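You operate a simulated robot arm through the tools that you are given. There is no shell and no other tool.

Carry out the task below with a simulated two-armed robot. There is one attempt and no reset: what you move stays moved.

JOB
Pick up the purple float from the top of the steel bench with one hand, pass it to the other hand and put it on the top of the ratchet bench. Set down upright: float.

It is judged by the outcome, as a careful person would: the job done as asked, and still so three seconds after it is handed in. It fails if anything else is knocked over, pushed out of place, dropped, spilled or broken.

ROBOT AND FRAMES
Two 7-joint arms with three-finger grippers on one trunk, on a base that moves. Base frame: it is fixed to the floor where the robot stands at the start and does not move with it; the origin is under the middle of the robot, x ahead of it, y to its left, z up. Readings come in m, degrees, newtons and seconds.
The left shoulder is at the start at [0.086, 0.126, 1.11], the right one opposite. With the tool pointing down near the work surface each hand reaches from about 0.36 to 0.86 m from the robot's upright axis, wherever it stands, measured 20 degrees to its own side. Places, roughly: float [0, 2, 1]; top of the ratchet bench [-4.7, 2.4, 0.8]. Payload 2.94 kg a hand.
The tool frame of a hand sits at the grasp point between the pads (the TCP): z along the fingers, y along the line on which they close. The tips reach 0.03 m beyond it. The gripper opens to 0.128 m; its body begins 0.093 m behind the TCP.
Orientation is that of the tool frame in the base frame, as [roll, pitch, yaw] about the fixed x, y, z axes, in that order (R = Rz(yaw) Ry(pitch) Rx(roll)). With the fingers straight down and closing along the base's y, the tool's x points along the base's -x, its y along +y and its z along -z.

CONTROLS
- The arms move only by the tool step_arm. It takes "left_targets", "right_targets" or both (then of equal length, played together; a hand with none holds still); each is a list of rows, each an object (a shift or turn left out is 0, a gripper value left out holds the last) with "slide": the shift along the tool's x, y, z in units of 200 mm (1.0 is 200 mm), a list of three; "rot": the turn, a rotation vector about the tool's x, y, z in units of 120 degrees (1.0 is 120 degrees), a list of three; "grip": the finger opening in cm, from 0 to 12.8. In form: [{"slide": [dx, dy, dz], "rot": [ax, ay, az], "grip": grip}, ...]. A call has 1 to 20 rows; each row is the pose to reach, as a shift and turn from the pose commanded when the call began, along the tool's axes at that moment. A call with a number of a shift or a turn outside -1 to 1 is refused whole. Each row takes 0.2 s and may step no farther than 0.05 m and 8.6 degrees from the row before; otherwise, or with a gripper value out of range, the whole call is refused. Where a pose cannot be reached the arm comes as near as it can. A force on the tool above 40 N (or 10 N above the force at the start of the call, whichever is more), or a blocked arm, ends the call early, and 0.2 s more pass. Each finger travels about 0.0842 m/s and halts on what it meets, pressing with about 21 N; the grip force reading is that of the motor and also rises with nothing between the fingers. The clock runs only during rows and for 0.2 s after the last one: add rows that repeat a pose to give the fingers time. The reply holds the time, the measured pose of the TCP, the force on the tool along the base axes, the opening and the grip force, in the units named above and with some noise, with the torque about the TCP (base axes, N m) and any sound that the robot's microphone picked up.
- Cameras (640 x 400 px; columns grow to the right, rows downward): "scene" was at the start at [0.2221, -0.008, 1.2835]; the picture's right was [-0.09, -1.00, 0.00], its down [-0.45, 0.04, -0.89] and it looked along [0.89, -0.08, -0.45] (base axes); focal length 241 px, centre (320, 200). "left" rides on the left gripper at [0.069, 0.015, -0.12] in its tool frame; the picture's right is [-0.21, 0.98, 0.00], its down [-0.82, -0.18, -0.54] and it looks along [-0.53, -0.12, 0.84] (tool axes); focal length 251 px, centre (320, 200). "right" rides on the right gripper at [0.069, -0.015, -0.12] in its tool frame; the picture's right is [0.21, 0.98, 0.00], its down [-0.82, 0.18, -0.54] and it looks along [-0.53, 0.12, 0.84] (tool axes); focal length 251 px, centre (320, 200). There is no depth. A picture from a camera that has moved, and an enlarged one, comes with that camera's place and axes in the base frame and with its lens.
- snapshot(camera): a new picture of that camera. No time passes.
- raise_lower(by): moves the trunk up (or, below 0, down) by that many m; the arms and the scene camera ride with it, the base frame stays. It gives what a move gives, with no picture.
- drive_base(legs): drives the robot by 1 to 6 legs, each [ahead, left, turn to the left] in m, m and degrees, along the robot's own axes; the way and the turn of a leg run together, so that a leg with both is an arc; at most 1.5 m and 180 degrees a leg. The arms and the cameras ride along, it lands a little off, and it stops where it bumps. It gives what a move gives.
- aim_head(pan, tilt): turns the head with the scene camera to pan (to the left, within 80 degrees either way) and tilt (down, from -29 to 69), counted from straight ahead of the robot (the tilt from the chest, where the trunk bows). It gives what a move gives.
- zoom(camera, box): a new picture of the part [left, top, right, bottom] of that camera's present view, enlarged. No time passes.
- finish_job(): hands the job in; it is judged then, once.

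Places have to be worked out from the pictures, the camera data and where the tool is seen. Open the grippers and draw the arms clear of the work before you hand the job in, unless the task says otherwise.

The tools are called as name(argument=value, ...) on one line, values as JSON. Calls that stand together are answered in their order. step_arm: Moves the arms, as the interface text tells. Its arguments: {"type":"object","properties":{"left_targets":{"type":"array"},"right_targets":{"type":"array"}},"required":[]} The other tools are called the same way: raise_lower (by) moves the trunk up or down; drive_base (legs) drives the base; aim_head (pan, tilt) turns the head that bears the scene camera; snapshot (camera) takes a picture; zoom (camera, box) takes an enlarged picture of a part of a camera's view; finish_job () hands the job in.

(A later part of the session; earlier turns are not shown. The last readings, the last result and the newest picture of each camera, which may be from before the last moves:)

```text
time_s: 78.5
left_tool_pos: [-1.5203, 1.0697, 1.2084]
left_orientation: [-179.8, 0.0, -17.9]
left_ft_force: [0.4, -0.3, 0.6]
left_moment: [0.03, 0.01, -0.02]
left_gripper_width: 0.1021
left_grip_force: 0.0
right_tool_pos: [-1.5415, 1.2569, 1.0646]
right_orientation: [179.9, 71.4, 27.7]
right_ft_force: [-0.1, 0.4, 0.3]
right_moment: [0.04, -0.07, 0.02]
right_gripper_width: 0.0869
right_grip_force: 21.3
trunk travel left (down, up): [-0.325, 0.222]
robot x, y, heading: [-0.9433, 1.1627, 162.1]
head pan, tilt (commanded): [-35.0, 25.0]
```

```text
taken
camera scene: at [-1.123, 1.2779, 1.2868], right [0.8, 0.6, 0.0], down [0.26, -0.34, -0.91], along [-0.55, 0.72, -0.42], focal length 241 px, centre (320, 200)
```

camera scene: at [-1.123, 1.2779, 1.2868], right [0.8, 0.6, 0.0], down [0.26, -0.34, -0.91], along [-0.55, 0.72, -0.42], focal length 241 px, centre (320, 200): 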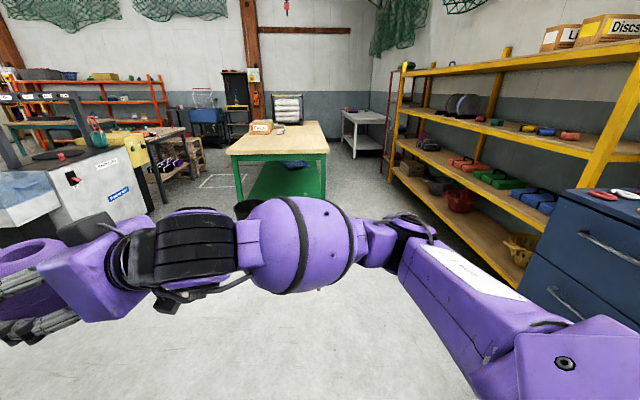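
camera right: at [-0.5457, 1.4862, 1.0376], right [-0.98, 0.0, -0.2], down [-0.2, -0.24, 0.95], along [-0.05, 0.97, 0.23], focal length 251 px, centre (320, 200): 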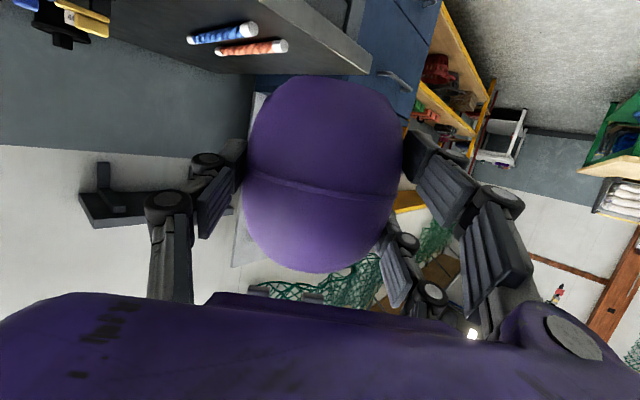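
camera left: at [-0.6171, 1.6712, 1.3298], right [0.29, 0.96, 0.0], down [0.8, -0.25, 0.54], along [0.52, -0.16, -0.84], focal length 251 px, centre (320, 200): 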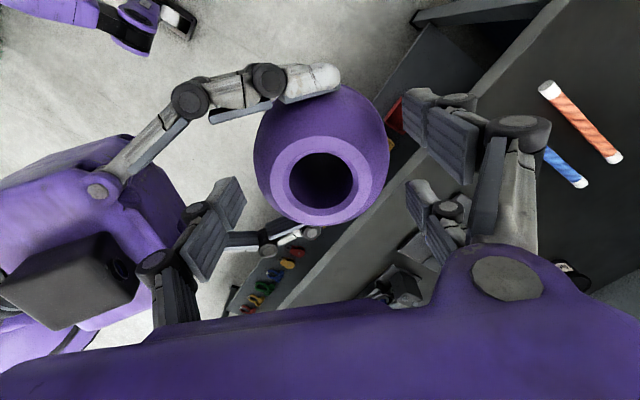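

I see a net crate front-left, the white machine ahead, the green bench to the right and a dark table between/behind them. I zoom in there to identify the ratchet bench.

aim_head(pan=-8, tilt=15)

zoom(camera="scene", box=[170, 100, 410, 250])

zoom(camera="scene", box=[270, 130, 390, 205])

```text
time_s: 79.4
left_tool_pos: [-1.5193, 1.0712, 1.2076]
left_orientation: [-179.9, 0.2, -17.8]
left_ft_force: [-0.2, 0.7, -0.5]
left_moment: [-0.01, 0.02, 0.02]
left_gripper_width: 0.1019
left_grip_force: 0.0
right_tool_pos: [-1.5423, 1.2563, 1.0647]
right_orientation: [179.9, 71.4, 27.5]
right_ft_force: [0.5, 0.0, 0.4]
right_moment: [0.02, -0.01, -0.01]
right_gripper_width: 0.0869
right_grip_force: 21.0
trunk travel left (down, up): [-0.325, 0.222]
robot x, y, heading: [-0.9456, 1.1661, 162.5]
head pan, tilt (commanded): [-8.0, 15.0]
```

```text
2.67 times, centred on (290, 175) of scene
camera zoom: at [-1.1512, 1.2453, 1.3029], right [0.44, 0.9, 0.0], down [0.23, -0.11, -0.97], along [-0.87, 0.42, -0.26], focal length 642 px, centre (400, 267)
```

zoom: 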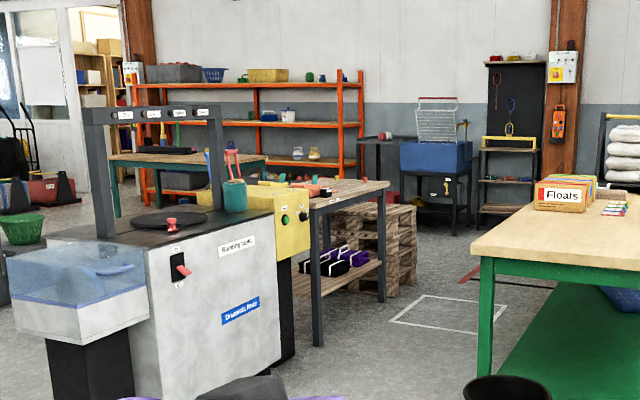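

```text
5.33 times, centred on (330, 168) of scene
camera zoom: at [-1.1512, 1.2453, 1.3029], right [0.44, 0.9, 0.0], down [0.23, -0.11, -0.97], along [-0.87, 0.42, -0.26], focal length 1285 px, centre (267, 373)
```

zoom: 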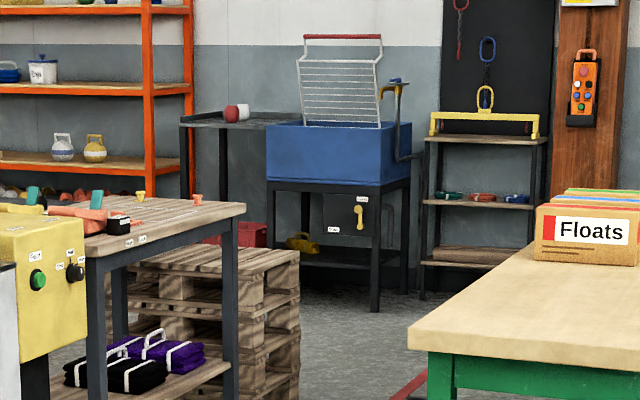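

The table just behind the white machine (gray legs, wooden top with red ratchets and tags) is the ratchet bench: its front edge runs from about (-4.26, 2.24) toward (-4.77, 2.85), heading 130°, facing +n=(0.77, 0.64). Before driving I turn the right hand to point straight ahead (keeping the float level) and see that it is reachable there.

step_arm(right_targets=[{"slide": [0.021, -0.138, -0.096], "rot": [0.0518, 0, 0.0174]}, {"slide": [0.042, -0.277, -0.192], "rot": [0.1036, 0, 0.0349]}, {"slide": [0.063, -0.415, -0.288], "rot": [0.1554, 0, 0.0523]}, {"slide": [0.084, -0.554, -0.384], "rot": [0.2071, 0, 0.0697]}, {"slide": [0.105, -0.692, -0.48], "rot": [0.2589, 0, 0.0871]}, {"slide": [0.126, -0.831, -0.576], "rot": [0.3107, 0, 0.1046]}, {"slide": [0.147, -0.969, -0.672], "rot": [0.3625, 0, 0.122]}, {"slide": [0.147, -0.969, -0.672], "rot": [0.3625, 0, 0.122]}])

aim_head(pan=0, tilt=30)

snapshot(camera="scene")

```text
time_s: 81.2
left_tool_pos: [-1.5189, 1.071, 1.2085]
left_orientation: [-179.9, 0.2, -17.7]
left_ft_force: [0.4, 1.1, -0.5]
left_moment: [0.01, -0.03, 0.02]
left_gripper_width: 0.1018
left_grip_force: 0.1
right_tool_pos: [-1.51, 1.4924, 1.0788]
right_orientation: [-179.9, 71.5, -18.4]
right_ft_force: [0.1, -0.2, -0.5]
right_moment: [0.02, -0.03, -0.01]
right_gripper_width: 0.0869
right_grip_force: 21.2
trunk travel left (down, up): [-0.325, 0.222]
robot x, y, heading: [-0.9436, 1.1664, 162.3]
head pan, tilt (commanded): [-8.0, 15.0]
```

```text
time_s: 82.0
left_tool_pos: [-1.5187, 1.0699, 1.2081]
left_orientation: [-179.9, 0.1, -17.9]
left_ft_force: [0.8, -0.5, 0.6]
left_moment: [0.01, -0.02, -0.01]
left_gripper_width: 0.102
left_grip_force: 0.1
right_tool_pos: [-1.5118, 1.4916, 1.0802]
right_orientation: [180.0, 71.4, -18.2]
right_ft_force: [-0.6, 0.2, -0.2]
right_moment: [0.0, -0.03, 0.0]
right_gripper_width: 0.0871
right_grip_force: 21.1
trunk travel left (down, up): [-0.325, 0.222]
robot x, y, heading: [-0.9467, 1.1641, 162.3]
head pan, tilt (commanded): [0.0, 30.0]
```

```text
taken
camera scene: at [-1.1533, 1.2323, 1.2788], right [0.31, 0.95, 0.0], down [0.48, -0.15, -0.87], along [-0.82, 0.27, -0.5], focal length 241 px, centre (320, 200)
```

scene: 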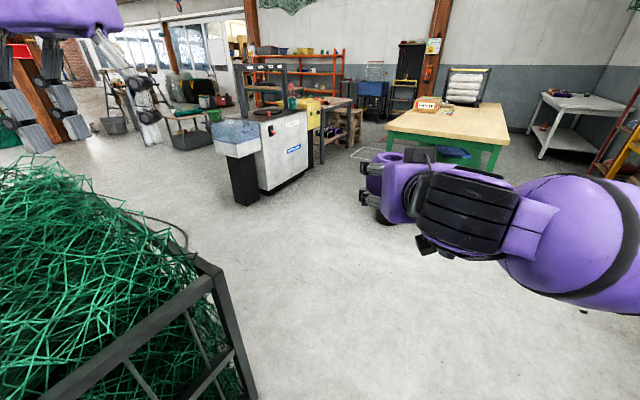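

The right hand holds the float pointing ahead at (0.64, -0.14, 1.08) in my frame. The net crate's corner is quite near on my front left, so I look down at it before moving.

aim_head(pan=20, tilt=55)

snapshot(camera="scene")

```text
time_s: 82.8
left_tool_pos: [-1.5199, 1.0716, 1.2073]
left_orientation: [-179.9, 0.0, -17.8]
left_ft_force: [-0.1, 0.4, 0.3]
left_moment: [0.0, 0.0, 0.02]
left_gripper_width: 0.1016
left_grip_force: 0.1
right_tool_pos: [-1.5103, 1.4917, 1.0796]
right_orientation: [-180.0, 71.3, -18.2]
right_ft_force: [0.0, -0.4, 0.2]
right_moment: [0.01, -0.01, -0.01]
right_gripper_width: 0.0868
right_grip_force: 20.6
trunk travel left (down, up): [-0.325, 0.222]
robot x, y, heading: [-0.9455, 1.1663, 162.2]
head pan, tilt (commanded): [20.0, 55.0]
```

```text
taken
camera scene: at [-1.1435, 1.2112, 1.2487], right [0.09, 1.0, 0.0], down [0.77, -0.07, -0.64], along [-0.63, 0.06, -0.77], focal length 241 px, centre (320, 200)
```

scene: 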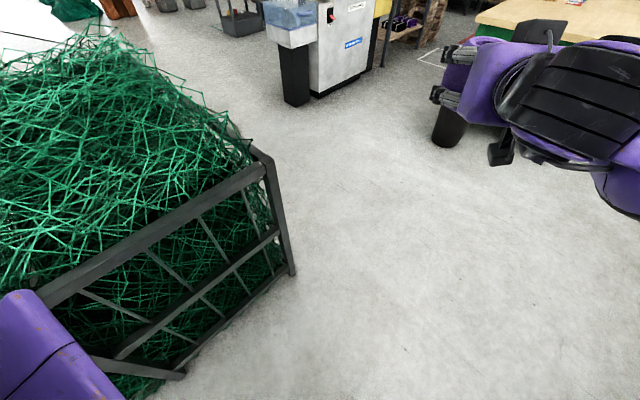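

The crate is 0.81 m high with its corner at about (-1.66, 1.11), so I first strafe right 0.3 m and then drive ahead 1.3 m, passing it with ~0.57 m side clearance.

drive_base(legs=[[0, -0.3, 0], [1.3, 0, 0]])

aim_head(pan=0, tilt=30)

snapshot(camera="scene")

aim_head(pan=-50, tilt=30)

snapshot(camera="scene")

```text
time_s: 92.2
left_tool_pos: [-2.6648, 1.7568, 1.2094]
left_orientation: [-179.9, 0.1, -17.9]
left_ft_force: [-0.2, 0.3, -0.4]
left_moment: [0.01, -0.03, 0.01]
left_gripper_width: 0.1019
left_grip_force: 0.1
right_tool_pos: [-2.6564, 2.1778, 1.0802]
right_orientation: [-179.9, 71.3, -18.2]
right_ft_force: [0.3, 0.3, -0.2]
right_moment: [0.01, -0.03, -0.01]
right_gripper_width: 0.087
right_grip_force: 21.3
trunk travel left (down, up): [-0.325, 0.222]
robot x, y, heading: [-2.0914, 1.8497, 162.5]
head pan, tilt (commanded): [20.0, 55.0]
```

```text
time_s: 93.1
left_tool_pos: [-2.6648, 1.757, 1.2086]
left_orientation: [-179.9, 0.1, -18.0]
left_ft_force: [-0.9, 0.5, 0.3]
left_moment: [-0.02, 0.03, -0.01]
left_gripper_width: 0.1019
left_grip_force: 0.0
right_tool_pos: [-2.6572, 2.1775, 1.0799]
right_orientation: [-179.9, 71.4, -18.2]
right_ft_force: [-0.5, -0.5, 0.9]
right_moment: [-0.04, -0.06, 0.01]
right_gripper_width: 0.087
right_grip_force: 21.7
trunk travel left (down, up): [-0.325, 0.222]
robot x, y, heading: [-2.0912, 1.8489, 162.1]
head pan, tilt (commanded): [0.0, 30.0]
```

```text
taken
camera scene: at [-2.2993, 1.9181, 1.2787], right [0.31, 0.95, 0.0], down [0.48, -0.15, -0.87], along [-0.82, 0.26, -0.5], focal length 241 px, centre (320, 200)
```

scene: 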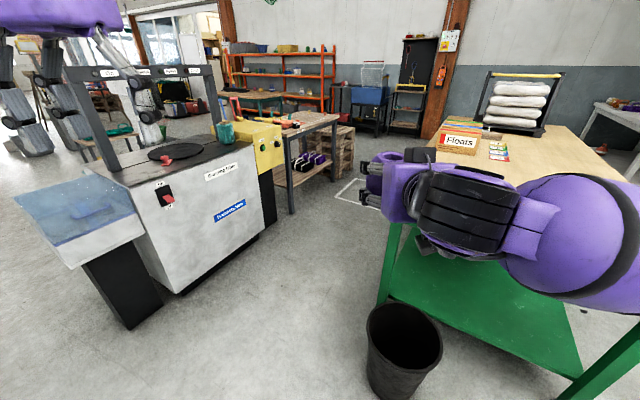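

```text
time_s: 94.3
left_tool_pos: [-2.6647, 1.7571, 1.2088]
left_orientation: [-179.9, 0.0, -17.8]
left_ft_force: [-0.2, -0.4, 0.8]
left_moment: [0.0, 0.0, 0.03]
left_gripper_width: 0.102
left_grip_force: 0.1
right_tool_pos: [-2.6566, 2.1781, 1.0807]
right_orientation: [-180.0, 71.4, -18.1]
right_ft_force: [-0.1, 0.5, 0.5]
right_moment: [0.01, -0.01, 0.03]
right_gripper_width: 0.0869
right_grip_force: 21.4
trunk travel left (down, up): [-0.325, 0.222]
robot x, y, heading: [-2.0888, 1.8486, 162.0]
head pan, tilt (commanded): [-50.0, 30.0]
```

```text
taken
camera scene: at [-2.2475, 1.9742, 1.2788], right [0.93, 0.38, 0.0], down [0.19, -0.46, -0.87], along [-0.33, 0.8, -0.5], focal length 241 px, centre (320, 200)
```

scene: 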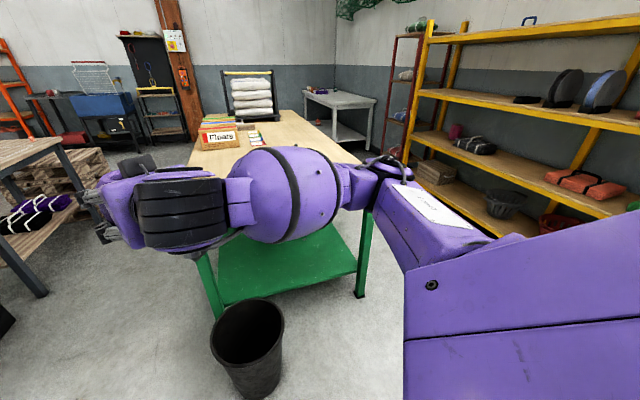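

Positions check out: machine and ratchet bench fronts lie on one line (n≈0), the green bench's left side at n≈1.0–1.1, bin at (-2.68, 2.36). To carry arms and float safely above the bench-top items in this corridor, I raise the trunk 0.2 m first.

raise_lower(by=0.2)

drive_base(legs=[[0.893, 0.167, 0]])

aim_head(pan=-20, tilt=35)

snapshot(camera="scene")

```text
time_s: 96.5
left_tool_pos: [-2.6659, 1.7583, 1.407]
left_orientation: [-179.9, 0.1, -17.9]
left_ft_force: [0.8, -0.1, -0.2]
left_moment: [-0.01, 0.04, 0.02]
left_gripper_width: 0.102
left_grip_force: 0.2
right_tool_pos: [-2.6573, 2.1773, 1.2779]
right_orientation: [-179.8, 71.2, -18.1]
right_ft_force: [0.1, -0.6, -2.2]
right_moment: [-0.02, 0.03, -0.01]
right_gripper_width: 0.0868
right_grip_force: 20.9
trunk travel left (down, up): [-0.525, 0.022]
robot x, y, heading: [-2.0892, 1.8473, 162.2]
head pan, tilt (commanded): [-50.0, 30.0]
```

```text
time_s: 101.2
left_tool_pos: [-3.5584, 1.8762, 1.4092]
left_orientation: [-179.9, 0.2, -18.5]
left_ft_force: [0.1, -0.2, 0.8]
left_moment: [-0.01, 0.05, -0.02]
left_gripper_width: 0.1023
left_grip_force: 0.1
right_tool_pos: [-3.547, 2.2965, 1.2803]
right_orientation: [179.9, 71.4, -18.6]
right_ft_force: [0.9, 0.3, -0.9]
right_moment: [0.01, -0.02, 0.0]
right_gripper_width: 0.0871
right_grip_force: 20.8
trunk travel left (down, up): [-0.525, 0.022]
robot x, y, heading: [-2.9853, 1.9624, 161.6]
head pan, tilt (commanded): [-50.0, 30.0]
```

```text
time_s: 102.2
left_tool_pos: [-3.5591, 1.8768, 1.4102]
left_orientation: [-179.9, 0.2, -18.3]
left_ft_force: [0.3, -0.4, 0.2]
left_moment: [-0.03, 0.01, 0.0]
left_gripper_width: 0.1016
left_grip_force: 0.0
right_tool_pos: [-3.5469, 2.2964, 1.2795]
right_orientation: [179.9, 71.4, -18.7]
right_ft_force: [0.0, -0.6, -1.7]
right_moment: [-0.01, -0.03, 0.01]
right_gripper_width: 0.0867
right_grip_force: 21.3
trunk travel left (down, up): [-0.525, 0.022]
robot x, y, heading: [-2.9838, 1.9637, 162.0]
head pan, tilt (commanded): [-20.0, 35.0]
```

```text
taken
camera scene: at [-3.0807, 2.0295, 1.4899], right [0.62, 0.78, 0.0], down [0.45, -0.36, -0.82], along [-0.64, 0.51, -0.57], focal length 241 px, centre (320, 200)
```

scene: 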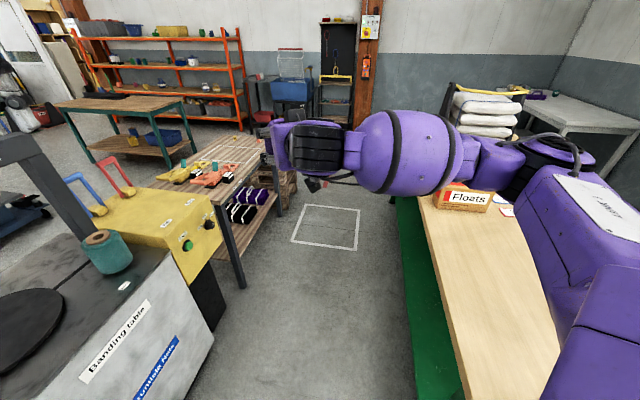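

I'm at (-2.98, 1.96), a bit nearer the green bench than planned but clear. The ratchet bench is now well visible; I zoom in on its top.

zoom(camera="scene", box=[140, 100, 340, 300])

```text
2.00 times, centred on (240, 200) of scene
camera zoom: at [-3.0807, 2.0295, 1.4899], right [0.62, 0.78, 0.0], down [0.45, -0.36, -0.82], along [-0.64, 0.51, -0.57], focal length 482 px, centre (480, 200)
```

zoom: 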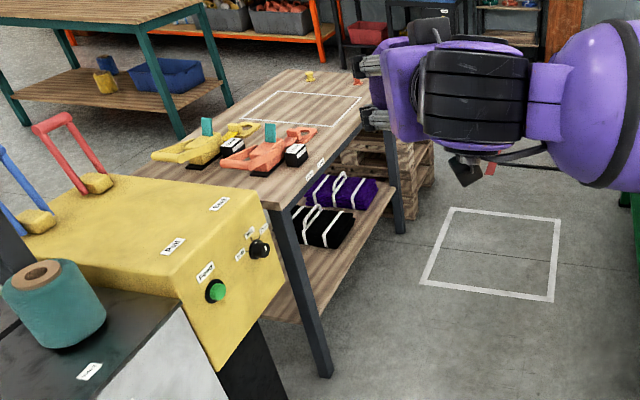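

The bench top carries ratchets on its left half and a free, white-outlined rectangle on its right half (about u 0.35–0.60 along the front edge, reaching to the front edge). I'll set the float there near the front edge. First I shift to the middle of the corridor and turn to face along it.

drive_base(legs=[[0.15, 0.17, 0], [0, 0, -32]])

aim_head(pan=15, tilt=40)

snapshot(camera="scene")

```text
time_s: 105.8
left_tool_pos: [-3.7158, 2.078, 1.409]
left_orientation: [-180.0, 0.2, -50.3]
left_ft_force: [-0.8, 0.3, 0.6]
left_moment: [0.01, 0.03, 0.0]
left_gripper_width: 0.1017
left_grip_force: 0.0
right_tool_pos: [-3.484, 2.4297, 1.2802]
right_orientation: [179.9, 71.4, -50.6]
right_ft_force: [0.3, 0.0, -1.9]
right_moment: [-0.02, -0.04, -0.01]
right_gripper_width: 0.0869
right_grip_force: 21.4
trunk travel left (down, up): [-0.525, 0.022]
robot x, y, heading: [-3.1791, 1.8494, 129.7]
head pan, tilt (commanded): [-20.0, 35.0]
```

```text
time_s: 106.9
left_tool_pos: [-3.7147, 2.0779, 1.4094]
left_orientation: [-179.9, 0.1, -50.3]
left_ft_force: [0.7, 0.0, -1.3]
left_moment: [-0.03, -0.02, 0.02]
left_gripper_width: 0.1019
left_grip_force: 0.0
right_tool_pos: [-3.4815, 2.4287, 1.2798]
right_orientation: [179.9, 71.4, -50.6]
right_ft_force: [0.2, 0.1, -1.7]
right_moment: [0.01, 0.02, 0.03]
right_gripper_width: 0.0871
right_grip_force: 21.4
trunk travel left (down, up): [-0.525, 0.022]
robot x, y, heading: [-3.1762, 1.852, 129.6]
head pan, tilt (commanded): [15.0, 40.0]
```

```text
taken
camera scene: at [-3.2675, 1.9223, 1.4823], right [0.58, 0.82, 0.0], down [0.52, -0.37, -0.77], along [-0.63, 0.44, -0.64], focal length 241 px, centre (320, 200)
```

scene: 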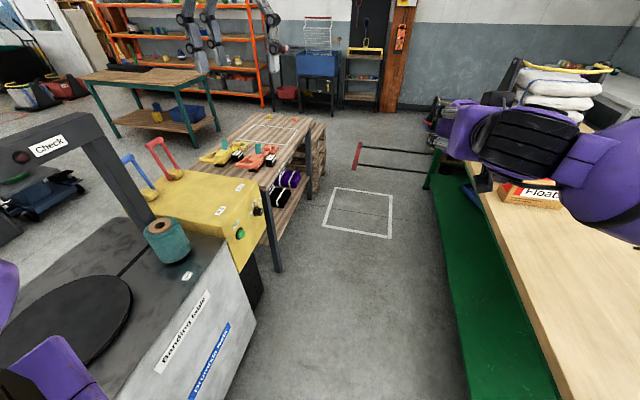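

I'm at (-3.18, 1.85) heading 129.6°, n≈0.59 — centred in the corridor. I drive ahead 1.3 m along it.

drive_base(legs=[[1.31, 0, 0]])

aim_head(pan=70, tilt=45)

snapshot(camera="scene")

```text
time_s: 113.5
left_tool_pos: [-4.5502, 3.0951, 1.4084]
left_orientation: [-180.0, 0.2, -50.6]
left_ft_force: [0.7, 0.0, -0.4]
left_moment: [-0.01, 0.01, 0.02]
left_gripper_width: 0.1019
left_grip_force: 0.1
right_tool_pos: [-4.3163, 3.4446, 1.281]
right_orientation: [-179.9, 71.4, -51.0]
right_ft_force: [0.5, 0.0, -0.5]
right_moment: [-0.01, -0.02, -0.01]
right_gripper_width: 0.0868
right_grip_force: 22.0
trunk travel left (down, up): [-0.525, 0.022]
robot x, y, heading: [-4.0153, 2.864, 129.4]
head pan, tilt (commanded): [15.0, 40.0]
```

```text
time_s: 114.7
left_tool_pos: [-4.5522, 3.094, 1.409]
left_orientation: [-179.8, 0.1, -50.5]
left_ft_force: [0.2, 0.1, 0.2]
left_moment: [0.02, 0.01, 0.03]
left_gripper_width: 0.1021
left_grip_force: 0.2
right_tool_pos: [-4.318, 3.444, 1.2802]
right_orientation: [180.0, 71.3, -50.9]
right_ft_force: [0.3, 0.1, -1.1]
right_moment: [-0.02, -0.01, 0.03]
right_gripper_width: 0.0868
right_grip_force: 21.3
trunk travel left (down, up): [-0.525, 0.022]
robot x, y, heading: [-4.0157, 2.8657, 129.5]
head pan, tilt (commanded): [70.0, 45.0]
```

```text
taken
camera scene: at [-4.1122, 2.8597, 1.475], right [-0.33, 0.94, 0.0], down [0.67, 0.23, -0.71], along [-0.67, -0.23, -0.71], focal length 241 px, centre (320, 200)
```

scene: 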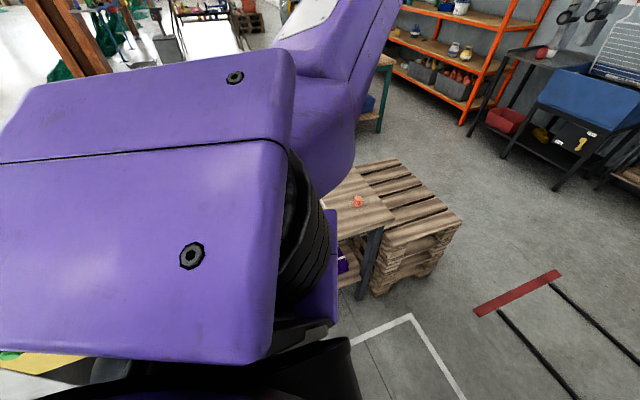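

I'm at (-4.016, 2.866), as planned. I turn left 90° to face the ratchet bench (hands and float stay above z≈1.2) and look down at its top.

drive_base(legs=[[0, 0, 90.5]])

aim_head(pan=-5, tilt=50)

snapshot(camera="scene")

```text
time_s: 118.9
left_tool_pos: [-4.2492, 2.3275, 1.4094]
left_orientation: [-179.9, 0.1, 39.3]
left_ft_force: [0.0, -0.2, 0.0]
left_moment: [-0.01, -0.01, 0.02]
left_gripper_width: 0.1019
left_grip_force: 0.0
right_tool_pos: [-4.5974, 2.5624, 1.2798]
right_orientation: [-180.0, 71.4, 39.0]
right_ft_force: [-0.8, 0.0, -2.0]
right_moment: [0.01, -0.03, 0.02]
right_gripper_width: 0.0866
right_grip_force: 21.7
trunk travel left (down, up): [-0.525, 0.022]
robot x, y, heading: [-4.0154, 2.8611, -140.6]
head pan, tilt (commanded): [70.0, 45.0]
```

```text
time_s: 120.4
left_tool_pos: [-4.2497, 2.3282, 1.4087]
left_orientation: [-179.8, 0.0, 39.5]
left_ft_force: [-0.6, 0.5, -0.7]
left_moment: [0.02, -0.04, 0.06]
left_gripper_width: 0.102
left_grip_force: 0.1
right_tool_pos: [-4.5984, 2.5632, 1.2802]
right_orientation: [-180.0, 71.4, 39.1]
right_ft_force: [-0.7, 0.6, -1.1]
right_moment: [0.05, 0.0, 0.01]
right_gripper_width: 0.0865
right_grip_force: 21.2
trunk travel left (down, up): [-0.525, 0.022]
robot x, y, heading: [-4.0186, 2.8624, -140.4]
head pan, tilt (commanded): [-5.0, 50.0]
```

```text
taken
camera scene: at [-4.1031, 2.8, 1.4681], right [-0.57, 0.82, 0.0], down [0.63, 0.43, -0.64], along [-0.53, -0.36, -0.77], focal length 241 px, centre (320, 200)
```

scene: 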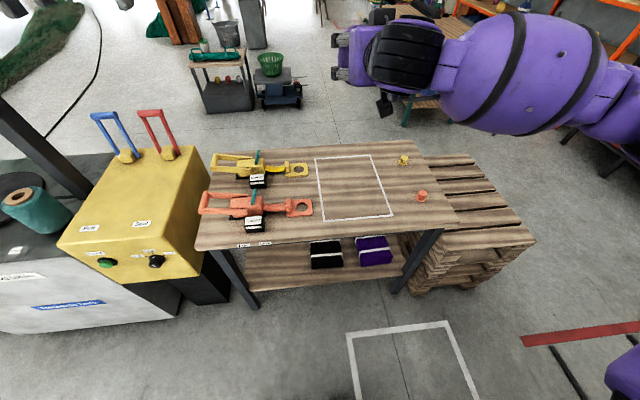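

Now the bench is squarely in front: ratchets on the left half, the free white-outlined rectangle right of the middle, two small pegs at the right end. I zoom in to measure the front edge and the free area.

zoom(camera="scene", box=[180, 130, 480, 318])

```text
2.13 times, centred on (330, 224) of scene
camera zoom: at [-4.1031, 2.8, 1.4681], right [-0.57, 0.82, 0.0], down [0.63, 0.43, -0.64], along [-0.53, -0.36, -0.77], focal length 513 px, centre (299, 149)
```

zoom: 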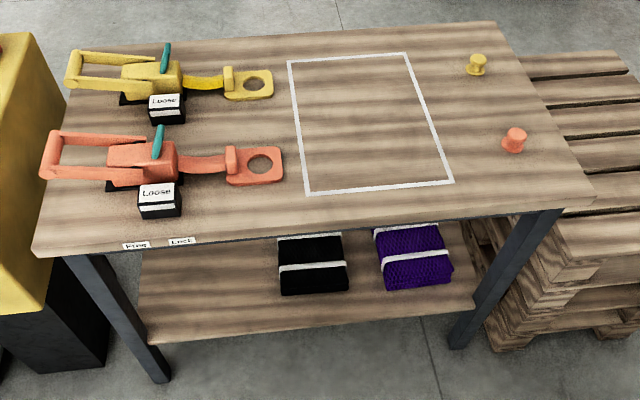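

On the z≈0.76 plane the front edge lies at n≈+0.055 and the rectangle at n -0.35…-0.01, u 0.39…0.64. I'll put the float at n≈-0.055, u≈0.51 (0.11 m in from the edge, so the right hand's camera housing stays off the bench). I now shift the right hand 0.042 m to the right and draw the left hand 0.13 m back so it clears the ratchets when I lower the trunk.

step_arm(left_targets=[{"slide": [0.2, 0, 0]}, {"slide": [0.4, 0, 0]}, {"slide": [0.65, 0, 0]}, {"slide": [0.65, 0, 0]}], right_targets=[{"slide": [0, -0.07, 0]}, {"slide": [0, -0.14, 0]}, {"slide": [0, -0.21, 0]}, {"slide": [0, -0.21, 0]}])

snapshot(camera="right")

snapshot(camera="left")

```text
time_s: 121.4
left_tool_pos: [-4.1487, 2.4104, 1.4089]
left_orientation: [-180.0, 0.0, 39.4]
left_ft_force: [0.8, -0.7, -0.4]
left_moment: [0.03, -0.04, -0.02]
left_gripper_width: 0.1021
left_grip_force: 0.1
right_tool_pos: [-4.6252, 2.5952, 1.2801]
right_orientation: [180.0, 71.4, 39.0]
right_ft_force: [0.4, -0.6, -1.8]
right_moment: [0.02, -0.02, 0.04]
right_gripper_width: 0.0869
right_grip_force: 21.1
trunk travel left (down, up): [-0.525, 0.022]
robot x, y, heading: [-4.0182, 2.8612, -140.6]
head pan, tilt (commanded): [-5.0, 50.0]
```

```text
taken
camera right: at [-4.5292, 2.6914, 1.2527], right [0.67, -0.71, -0.2], down [0.31, 0.02, 0.95], along [-0.68, -0.7, 0.23], focal length 251 px, centre (320, 200)
```

right: 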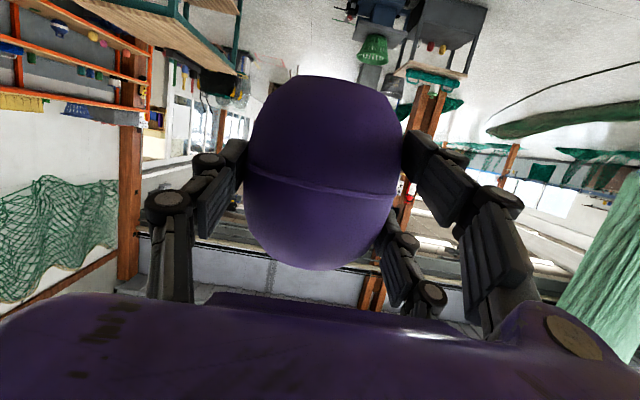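

```text
taken
camera left: at [-4.0865, 2.4422, 1.5293], right [0.46, -0.89, 0.0], down [-0.75, -0.38, 0.54], along [-0.48, -0.25, -0.84], focal length 251 px, centre (320, 200)
```

left: 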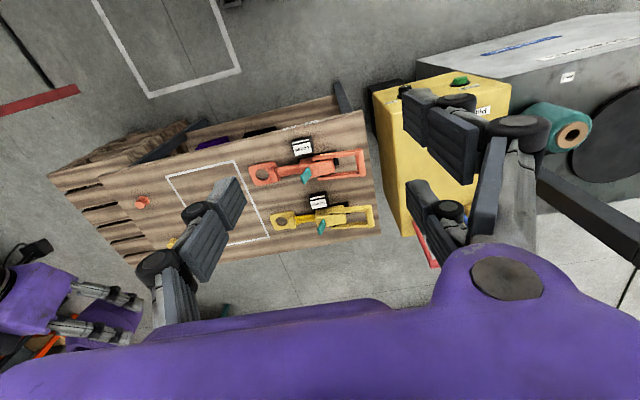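

The float is above the target spot (n≈-0.059, u≈0.51) and the left hand is in front of the bench, clear of it. I lower the trunk 0.38 m.

raise_lower(by=-0.38)

aim_head(pan=-15, tilt=30)

snapshot(camera="scene")

snapshot(camera="right")

snapshot(camera="left")

```text
time_s: 125.1
left_tool_pos: [-4.1972, 2.3709, 0.9632]
left_orientation: [-179.9, -11.5, 39.4]
left_ft_force: [0.2, -0.7, -0.5]
left_moment: [-0.04, -0.01, 0.01]
left_gripper_width: 0.1024
left_grip_force: 0.0
right_tool_pos: [-4.6362, 2.5863, 0.8656]
right_orientation: [-179.9, 68.2, 39.1]
right_ft_force: [0.1, -0.6, -1.1]
right_moment: [0.01, -0.01, -0.01]
right_gripper_width: 0.0867
right_grip_force: 20.6
trunk travel left (down, up): [-0.145, 0.402]
robot x, y, heading: [-4.0139, 2.8603, -140.4]
head pan, tilt (commanded): [-5.0, 50.0]
```

```text
time_s: 125.9
left_tool_pos: [-4.1974, 2.3704, 0.9623]
left_orientation: [-179.9, -11.6, 39.4]
left_ft_force: [-0.4, -0.1, 0.0]
left_moment: [-0.02, 0.01, -0.03]
left_gripper_width: 0.1019
left_grip_force: 0.0
right_tool_pos: [-4.6361, 2.5871, 0.8654]
right_orientation: [-179.9, 68.1, 39.2]
right_ft_force: [0.4, -1.1, -1.5]
right_moment: [0.0, -0.03, 0.02]
right_gripper_width: 0.0868
right_grip_force: 21.2
trunk travel left (down, up): [-0.145, 0.402]
robot x, y, heading: [-4.0182, 2.8631, -140.6]
head pan, tilt (commanded): [-15.0, 30.0]
```

```text
taken
camera scene: at [-4.2436, 2.706, 1.0859], right [-0.41, 0.91, 0.0], down [0.46, 0.21, -0.87], along [-0.79, -0.36, -0.5], focal length 241 px, centre (320, 200)
```

scene: 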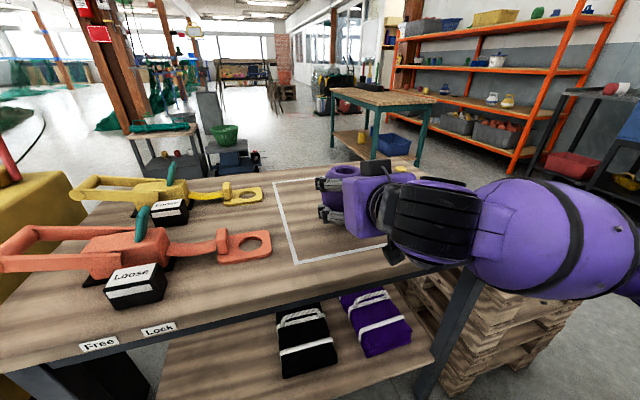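

```text
taken
camera right: at [-4.539, 2.6835, 0.8458], right [0.68, -0.71, -0.2], down [0.27, -0.02, 0.96], along [-0.69, -0.71, 0.18], focal length 251 px, centre (320, 200)
```

right: 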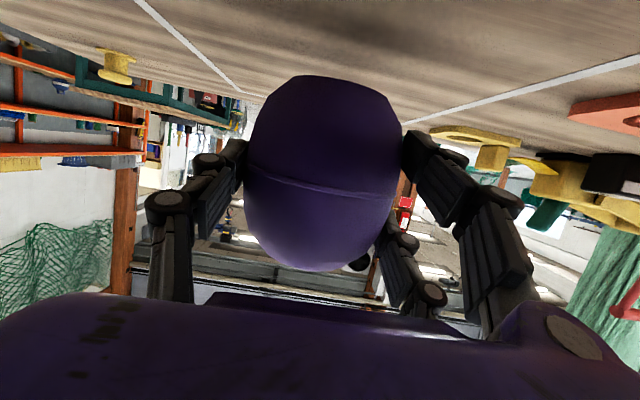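

```text
taken
camera left: at [-4.1553, 2.3865, 1.0951], right [0.46, -0.89, -0.04], down [-0.82, -0.44, 0.37], along [-0.35, -0.13, -0.93], focal length 251 px, centre (320, 200)
```

left: 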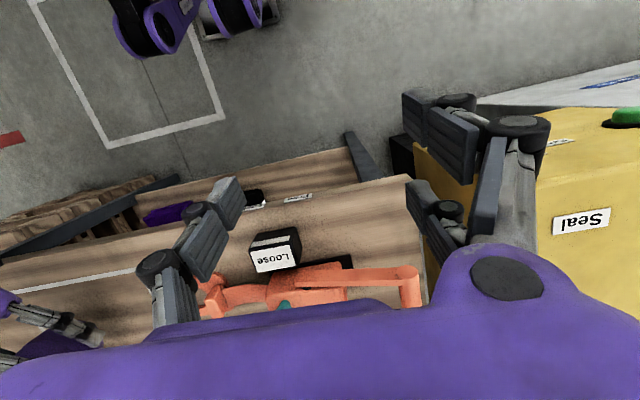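

Lowering the trunk also bowed it slightly (right hand pitch 71.4→68.1°, hand ~1.5 cm further forward); the float is now ~3–5 cm above the bench, tilted about 3°. I level it again with a -3.3° turn about the tool's y, ease it back 1.2 cm, and lower 1.5 cm.

step_arm(right_targets=[{"slide": [0.011, 0, -0.028], "rot": [0, -0.0137, 0]}, {"slide": [0.0224, 0, -0.0557], "rot": [0, -0.0275, 0]}, {"slide": [0.057, 0, -0.042], "rot": [0, -0.0275, 0]}, {"slide": [0.092, 0, -0.0277], "rot": [0, -0.0275, 0]}, {"slide": [0.092, 0, -0.0277], "rot": [0, -0.0275, 0]}])

zoom(camera="scene", box=[240, 140, 480, 300])

snapshot(camera="right")

```text
time_s: 127.1
left_tool_pos: [-4.1973, 2.3711, 0.9611]
left_orientation: [180.0, -11.6, 39.4]
left_ft_force: [0.5, 0.1, -0.3]
left_moment: [-0.01, 0.0, 0.01]
left_gripper_width: 0.1022
left_grip_force: 0.1
right_tool_pos: [-4.64, 2.5844, 0.8511]
right_orientation: [-180.0, 71.6, 39.1]
right_ft_force: [0.2, -0.5, -1.2]
right_moment: [0.01, -0.01, 0.0]
right_gripper_width: 0.087
right_grip_force: 21.0
right hand out of reach, approached as far as the arm can: row 1, 2, 3, 4, 5
trunk travel left (down, up): [-0.145, 0.402]
robot x, y, heading: [-4.018, 2.8627, -140.6]
head pan, tilt (commanded): [-15.0, 30.0]
```

```text
2.50 times, centred on (360, 220) of scene
camera zoom: at [-4.2436, 2.706, 1.0859], right [-0.41, 0.91, 0.0], down [0.46, 0.21, -0.87], along [-0.79, -0.36, -0.5], focal length 602 px, centre (220, 150)
```

zoom: 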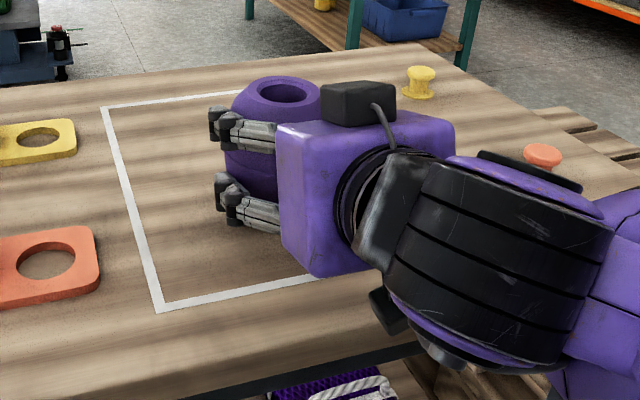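

```text
taken
camera right: at [-4.543, 2.6814, 0.8239], right [0.67, -0.72, -0.2], down [0.31, 0.02, 0.95], along [-0.68, -0.7, 0.23], focal length 251 px, centre (320, 200)
```

right: 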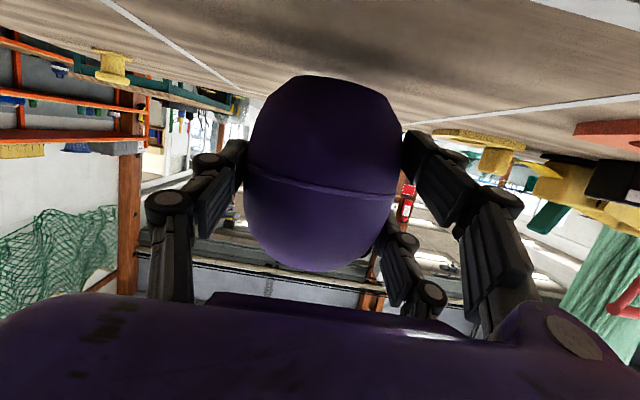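

The hand levelled (pitch 71.6°) but it is near its inner reach limit, so it couldn't ease back. I raise the trunk 0.12 m and back the base 0.04 m to give the arm a better posture for a fine lowering by arm alone.

raise_lower(by=0.12)

drive_base(legs=[[-0.04, 0, 0]])

```text
time_s: 128.6
left_tool_pos: [-4.1978, 2.3706, 1.0826]
left_orientation: [-179.9, -11.5, 39.5]
left_ft_force: [1.0, 1.1, 0.4]
left_moment: [-0.03, -0.01, -0.02]
left_gripper_width: 0.1019
left_grip_force: 0.0
right_tool_pos: [-4.6391, 2.5846, 0.9696]
right_orientation: [-180.0, 71.3, 39.3]
right_ft_force: [-0.7, 0.0, -2.3]
right_moment: [0.01, 0.01, 0.0]
right_gripper_width: 0.0867
right_grip_force: 20.5
trunk travel left (down, up): [-0.265, 0.282]
robot x, y, heading: [-4.0156, 2.8634, -140.7]
head pan, tilt (commanded): [-15.0, 30.0]
```

```text
time_s: 129.5
left_tool_pos: [-4.1674, 2.3969, 1.0832]
left_orientation: [-179.9, -11.4, 39.4]
left_ft_force: [0.3, 0.9, 1.0]
left_moment: [-0.04, 0.02, -0.02]
left_gripper_width: 0.1021
left_grip_force: 0.1
right_tool_pos: [-4.6072, 2.6104, 0.9712]
right_orientation: [-179.9, 71.5, 39.1]
right_ft_force: [-0.6, 0.1, -0.6]
right_moment: [0.0, -0.06, 0.01]
right_gripper_width: 0.0867
right_grip_force: 21.3
trunk travel left (down, up): [-0.265, 0.282]
robot x, y, heading: [-3.9835, 2.8876, -140.4]
head pan, tilt (commanded): [-15.0, 30.0]
```

The raise was purely vertical; the float is now above the bench at n≈-0.036 (9 cm in from the edge), level. I lower the right hand 0.11 m by arm and nudge 8 mm forward.

step_arm(right_targets=[{"slide": [0.127, 0, 0.053]}, {"slide": [0.254, 0, 0.106]}, {"slide": [0.382, 0, 0.159]}, {"slide": [0.509, 0, 0.2125]}, {"slide": [0.509, 0, 0.2125]}])

snapshot(camera="scene")

snapshot(camera="right")

```text
time_s: 130.7
left_tool_pos: [-4.1669, 2.3958, 1.0831]
left_orientation: [-179.9, -11.5, 39.4]
left_ft_force: [0.1, 1.0, 0.0]
left_moment: [-0.01, 0.01, 0.0]
left_gripper_width: 0.102
left_grip_force: 0.1
right_tool_pos: [-4.6093, 2.61, 0.97]
right_orientation: [-179.9, 71.4, 39.1]
right_ft_force: [-0.4, 0.6, -1.1]
right_moment: [0.02, 0.01, 0.02]
right_gripper_width: 0.0869
right_grip_force: 21.1
right hand out of reach, approached as far as the arm can: row 1, 2, 3, 4, 5
trunk travel left (down, up): [-0.265, 0.282]
robot x, y, heading: [-3.9902, 2.8866, -140.5]
head pan, tilt (commanded): [-15.0, 30.0]
```

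```text
taken
camera scene: at [-4.1803, 2.7582, 1.2194], right [-0.41, 0.91, 0.0], down [0.46, 0.21, -0.87], along [-0.79, -0.36, -0.5], focal length 241 px, centre (320, 200)
```

scene: 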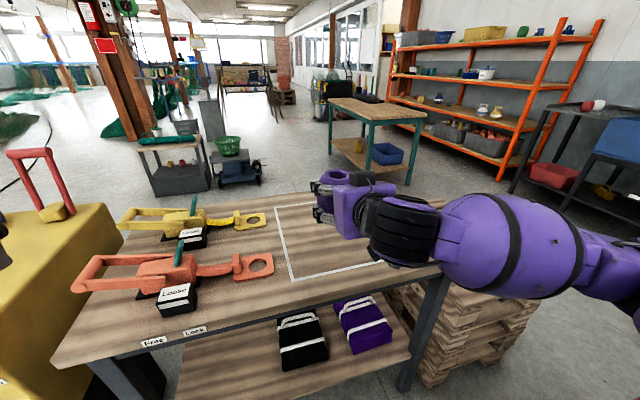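

```text
taken
camera right: at [-4.5125, 2.7065, 0.9432], right [0.67, -0.72, -0.2], down [0.31, 0.02, 0.95], along [-0.68, -0.7, 0.23], focal length 251 px, centre (320, 200)
```

right: 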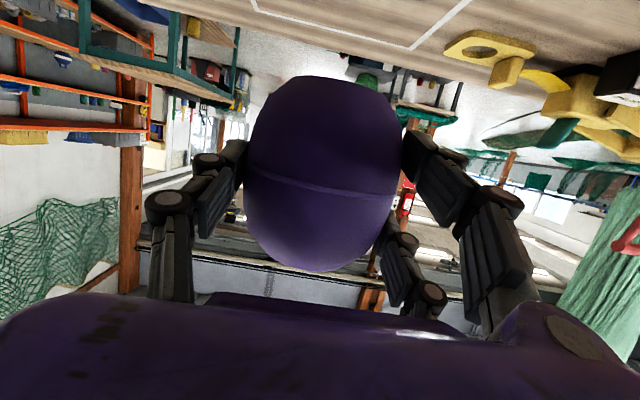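

The arm can't go lower relative to the trunk in this attitude, so I'll use the trunk, which moved purely vertically last time. I lower it 0.11 m (float bottom then ≈0.807, bench ≈0.76–0.78) and check.

raise_lower(by=-0.11)

snapshot(camera="scene")

snapshot(camera="right")

```text
time_s: 132.1
left_tool_pos: [-4.1656, 2.3961, 0.973]
left_orientation: [-179.9, -11.5, 39.3]
left_ft_force: [0.3, 0.5, -0.2]
left_moment: [-0.02, -0.02, 0.0]
left_gripper_width: 0.1019
left_grip_force: 0.1
right_tool_pos: [-4.6084, 2.61, 0.8626]
right_orientation: [-179.9, 71.6, 39.1]
right_ft_force: [0.4, 0.1, -1.3]
right_moment: [-0.01, 0.0, -0.01]
right_gripper_width: 0.0869
right_grip_force: 21.1
trunk travel left (down, up): [-0.155, 0.392]
robot x, y, heading: [-3.9853, 2.888, -140.4]
head pan, tilt (commanded): [-15.0, 30.0]
```

```text
taken
camera scene: at [-4.2098, 2.7339, 1.098], right [-0.41, 0.91, 0.0], down [0.46, 0.21, -0.87], along [-0.79, -0.36, -0.5], focal length 241 px, centre (320, 200)
```

scene: 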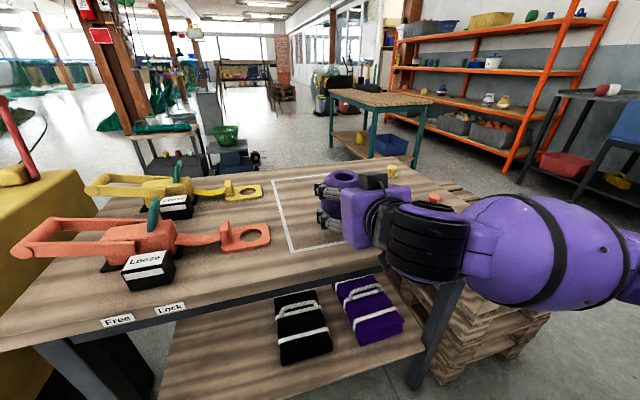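

```text
taken
camera right: at [-4.5121, 2.7055, 0.835], right [0.67, -0.72, -0.2], down [0.31, 0.02, 0.95], along [-0.68, -0.7, 0.24], focal length 251 px, centre (320, 200)
```

right: 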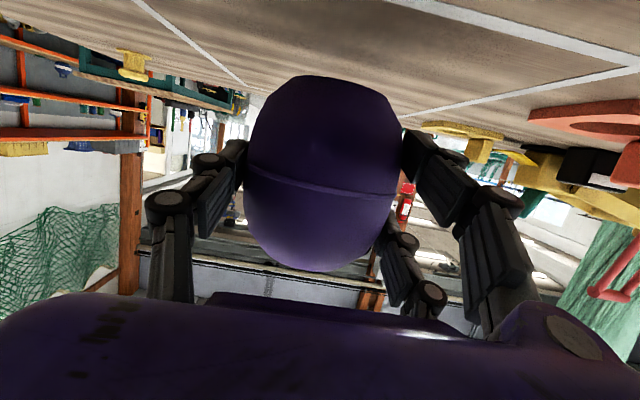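

The move was purely vertical; from the rectangle's corner seen by the right camera I get the bench top at z≈0.78, so the float's bottom is ~3 cm above it. I lower the trunk 0.02 m, then go in smaller steps watching the force.

raise_lower(by=-0.02)

zoom(camera="scene", box=[250, 150, 450, 275])

zoom(camera="right", box=[200, 40, 460, 200])

```text
time_s: 132.8
left_tool_pos: [-4.1673, 2.3976, 0.9514]
left_orientation: [-179.8, -11.3, 39.3]
left_ft_force: [0.6, 0.8, 0.4]
left_moment: [-0.02, 0.04, -0.01]
left_gripper_width: 0.1022
left_grip_force: 0.0
right_tool_pos: [-4.6102, 2.6084, 0.8397]
right_orientation: [-179.9, 71.3, 39.2]
right_ft_force: [-0.2, 0.4, -1.4]
right_moment: [0.0, -0.02, 0.0]
right_gripper_width: 0.0866
right_grip_force: 21.3
trunk travel left (down, up): [-0.135, 0.412]
robot x, y, heading: [-3.9892, 2.8879, -140.6]
head pan, tilt (commanded): [-15.0, 30.0]
```

```text
3.20 times, centred on (350, 212) of scene
camera zoom: at [-4.2158, 2.7291, 1.0744], right [-0.41, 0.91, 0.0], down [0.45, 0.21, -0.87], along [-0.79, -0.36, -0.5], focal length 771 px, centre (224, 160)
```

zoom: 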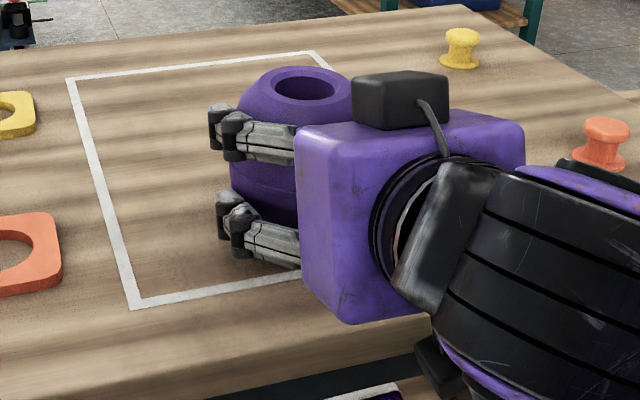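

```text
2.46 times, centred on (330, 120) of right
camera zoom: at [-4.5138, 2.7047, 0.8135], right [0.67, -0.71, -0.2], down [0.31, 0.02, 0.95], along [-0.68, -0.7, 0.23], focal length 619 px, centre (295, 397)
```

zoom: 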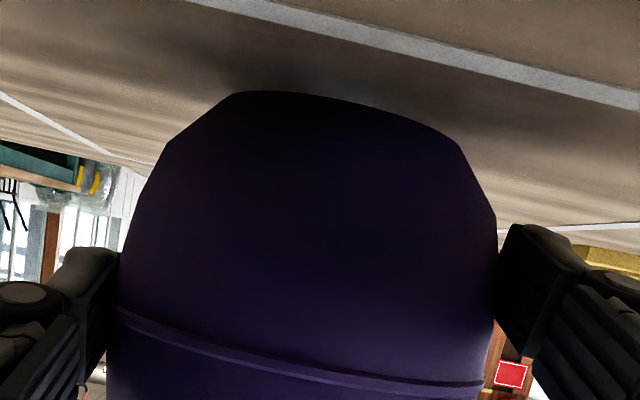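

The float's bottom is now estimated ~5–7 mm above the wood and its shadow is close. I lower 4 mm and read the force.

raise_lower(by=-0.004)

```text
time_s: 133.3
left_tool_pos: [-4.1682, 2.3966, 0.9474]
left_orientation: [-179.6, -11.4, 39.4]
left_ft_force: [-0.2, -0.1, -0.2]
left_moment: [0.0, 0.04, 0.03]
left_gripper_width: 0.1018
left_grip_force: 0.0
right_tool_pos: [-4.6112, 2.6073, 0.8347]
right_orientation: [-179.9, 71.1, 39.2]
right_ft_force: [0.2, -1.0, -0.2]
right_moment: [0.04, -0.01, -0.02]
right_gripper_width: 0.0868
right_grip_force: 20.8
trunk travel left (down, up): [-0.131, 0.416]
robot x, y, heading: [-3.988, 2.8893, -140.7]
head pan, tilt (commanded): [-15.0, 30.0]
```

Force still about the float's weight within noise. Another 3 mm.

raise_lower(by=-0.003)

zoom(camera="right", box=[200, 40, 460, 200])

```text
time_s: 133.8
left_tool_pos: [-4.1685, 2.3984, 0.944]
left_orientation: [-179.7, -11.3, 39.4]
left_ft_force: [-0.2, 0.5, -0.2]
left_moment: [0.01, 0.0, -0.02]
left_gripper_width: 0.1021
left_grip_force: 0.0
right_tool_pos: [-4.6112, 2.6066, 0.8338]
right_orientation: [180.0, 71.4, 39.1]
right_ft_force: [0.8, 2.2, 12.6]
right_moment: [0.34, -0.07, -0.02]
right_gripper_width: 0.0868
right_grip_force: 20.7
trunk travel left (down, up): [-0.128, 0.419]
robot x, y, heading: [-3.9858, 2.8863, -140.4]
head pan, tilt (commanded): [-15.0, 30.0]
```

```text
2.46 times, centred on (330, 120) of right
camera zoom: at [-4.5152, 2.7034, 0.8081], right [0.67, -0.71, -0.2], down [0.31, 0.02, 0.95], along [-0.68, -0.7, 0.23], focal length 619 px, centre (295, 397)
```

zoom: 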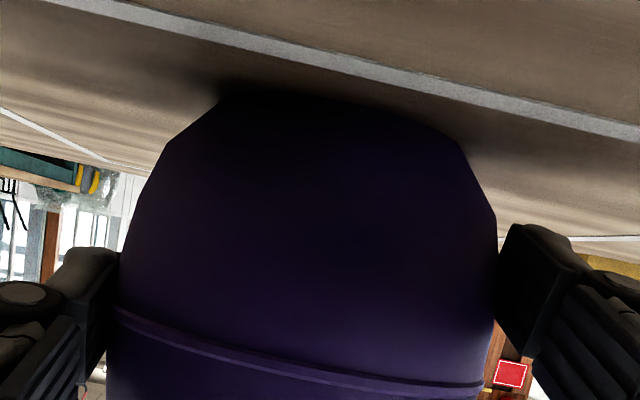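

Contact: Fz jumped to 12.6 N, so the float is standing on the bench (top ≈0.781). I ease up 1.5 mm to unload it before releasing.

raise_lower(by=0.0015)

```text
time_s: 134.3
left_tool_pos: [-4.167, 2.3962, 0.946]
left_orientation: [-179.6, -11.4, 39.3]
left_ft_force: [-0.4, 0.2, -0.4]
left_moment: [-0.01, -0.02, -0.01]
left_gripper_width: 0.1021
left_grip_force: 0.0
right_tool_pos: [-4.6111, 2.6062, 0.8343]
right_orientation: [-180.0, 71.2, 39.1]
right_ft_force: [-1.1, -0.4, 12.5]
right_moment: [0.2, 0.0, 0.04]
right_gripper_width: 0.0868
right_grip_force: 20.8
trunk travel left (down, up): [-0.13, 0.418]
robot x, y, heading: [-3.9898, 2.8914, -140.5]
head pan, tilt (commanded): [-15.0, 30.0]
```

Still 12.5 N; I ease up another 2 mm.

raise_lower(by=0.002)

```text
time_s: 134.8
left_tool_pos: [-4.1686, 2.3969, 0.9485]
left_orientation: [-179.7, -11.3, 39.4]
left_ft_force: [-0.2, 0.1, -0.5]
left_moment: [0.0, 0.0, 0.0]
left_gripper_width: 0.102
left_grip_force: 0.0
right_tool_pos: [-4.6116, 2.606, 0.8351]
right_orientation: [180.0, 70.9, 39.1]
right_ft_force: [-1.0, 0.7, 3.1]
right_moment: [0.13, 0.01, -0.03]
right_gripper_width: 0.0869
right_grip_force: 20.2
trunk travel left (down, up): [-0.132, 0.416]
robot x, y, heading: [-3.9867, 2.8868, -140.6]
head pan, tilt (commanded): [-15.0, 30.0]
```

Only ~3 N remains, the float stands essentially upright on the bench. I open the right gripper gradually.

step_arm(right_targets=[{"slide": [0, 0, 0], "grip": 9.0}, {"slide": [0, 0, 0], "grip": 9.5}, {"slide": [0, 0, 0], "grip": 10.2}, {"slide": [0, 0, 0], "grip": 11.2}, {"slide": [0, 0, 0], "grip": 12.4}, {"slide": [0, 0, 0], "grip": 12.4}, {"slide": [0, 0, 0], "grip": 12.4}])

snapshot(camera="right")

zoom(camera="scene", box=[250, 150, 450, 275])

```text
time_s: 136.4
left_tool_pos: [-4.1684, 2.3967, 0.9472]
left_orientation: [-179.8, -11.3, 39.5]
left_ft_force: [-0.1, -0.2, 0.4]
left_moment: [0.02, 0.03, -0.01]
left_gripper_width: 0.1021
left_grip_force: 0.0
right_tool_pos: [-4.6106, 2.606, 0.8358]
right_orientation: [-180.0, 71.0, 39.2]
right_ft_force: [-0.1, 0.8, 0.5]
right_moment: [0.01, 0.01, -0.02]
right_gripper_width: 0.1239
right_grip_force: 0.1
trunk travel left (down, up): [-0.132, 0.416]
robot x, y, heading: [-3.9895, 2.8885, -140.5]
head pan, tilt (commanded): [-15.0, 30.0]
```

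```text
taken
camera right: at [-4.5158, 2.7029, 0.8096], right [0.67, -0.71, -0.2], down [0.3, 0.01, 0.95], along [-0.68, -0.7, 0.23], focal length 251 px, centre (320, 200)
```

right: 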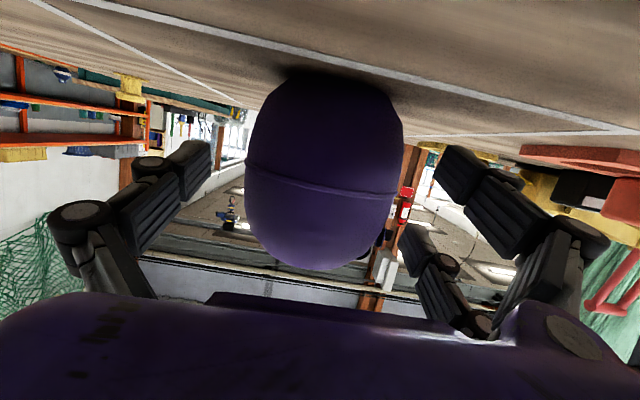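

```text
3.20 times, centred on (350, 212) of scene
camera zoom: at [-4.2175, 2.7275, 1.07], right [-0.41, 0.91, 0.0], down [0.46, 0.21, -0.87], along [-0.79, -0.36, -0.5], focal length 771 px, centre (224, 160)
```

zoom: 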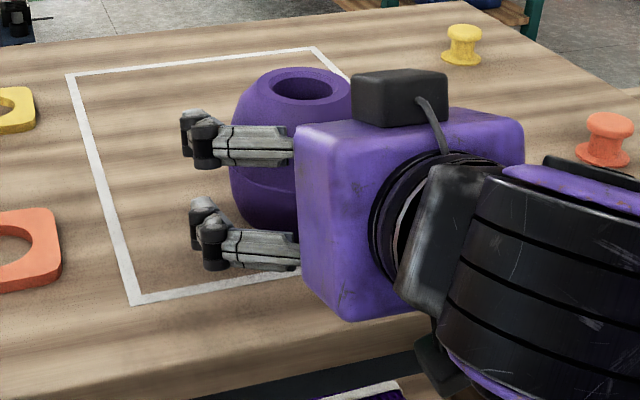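

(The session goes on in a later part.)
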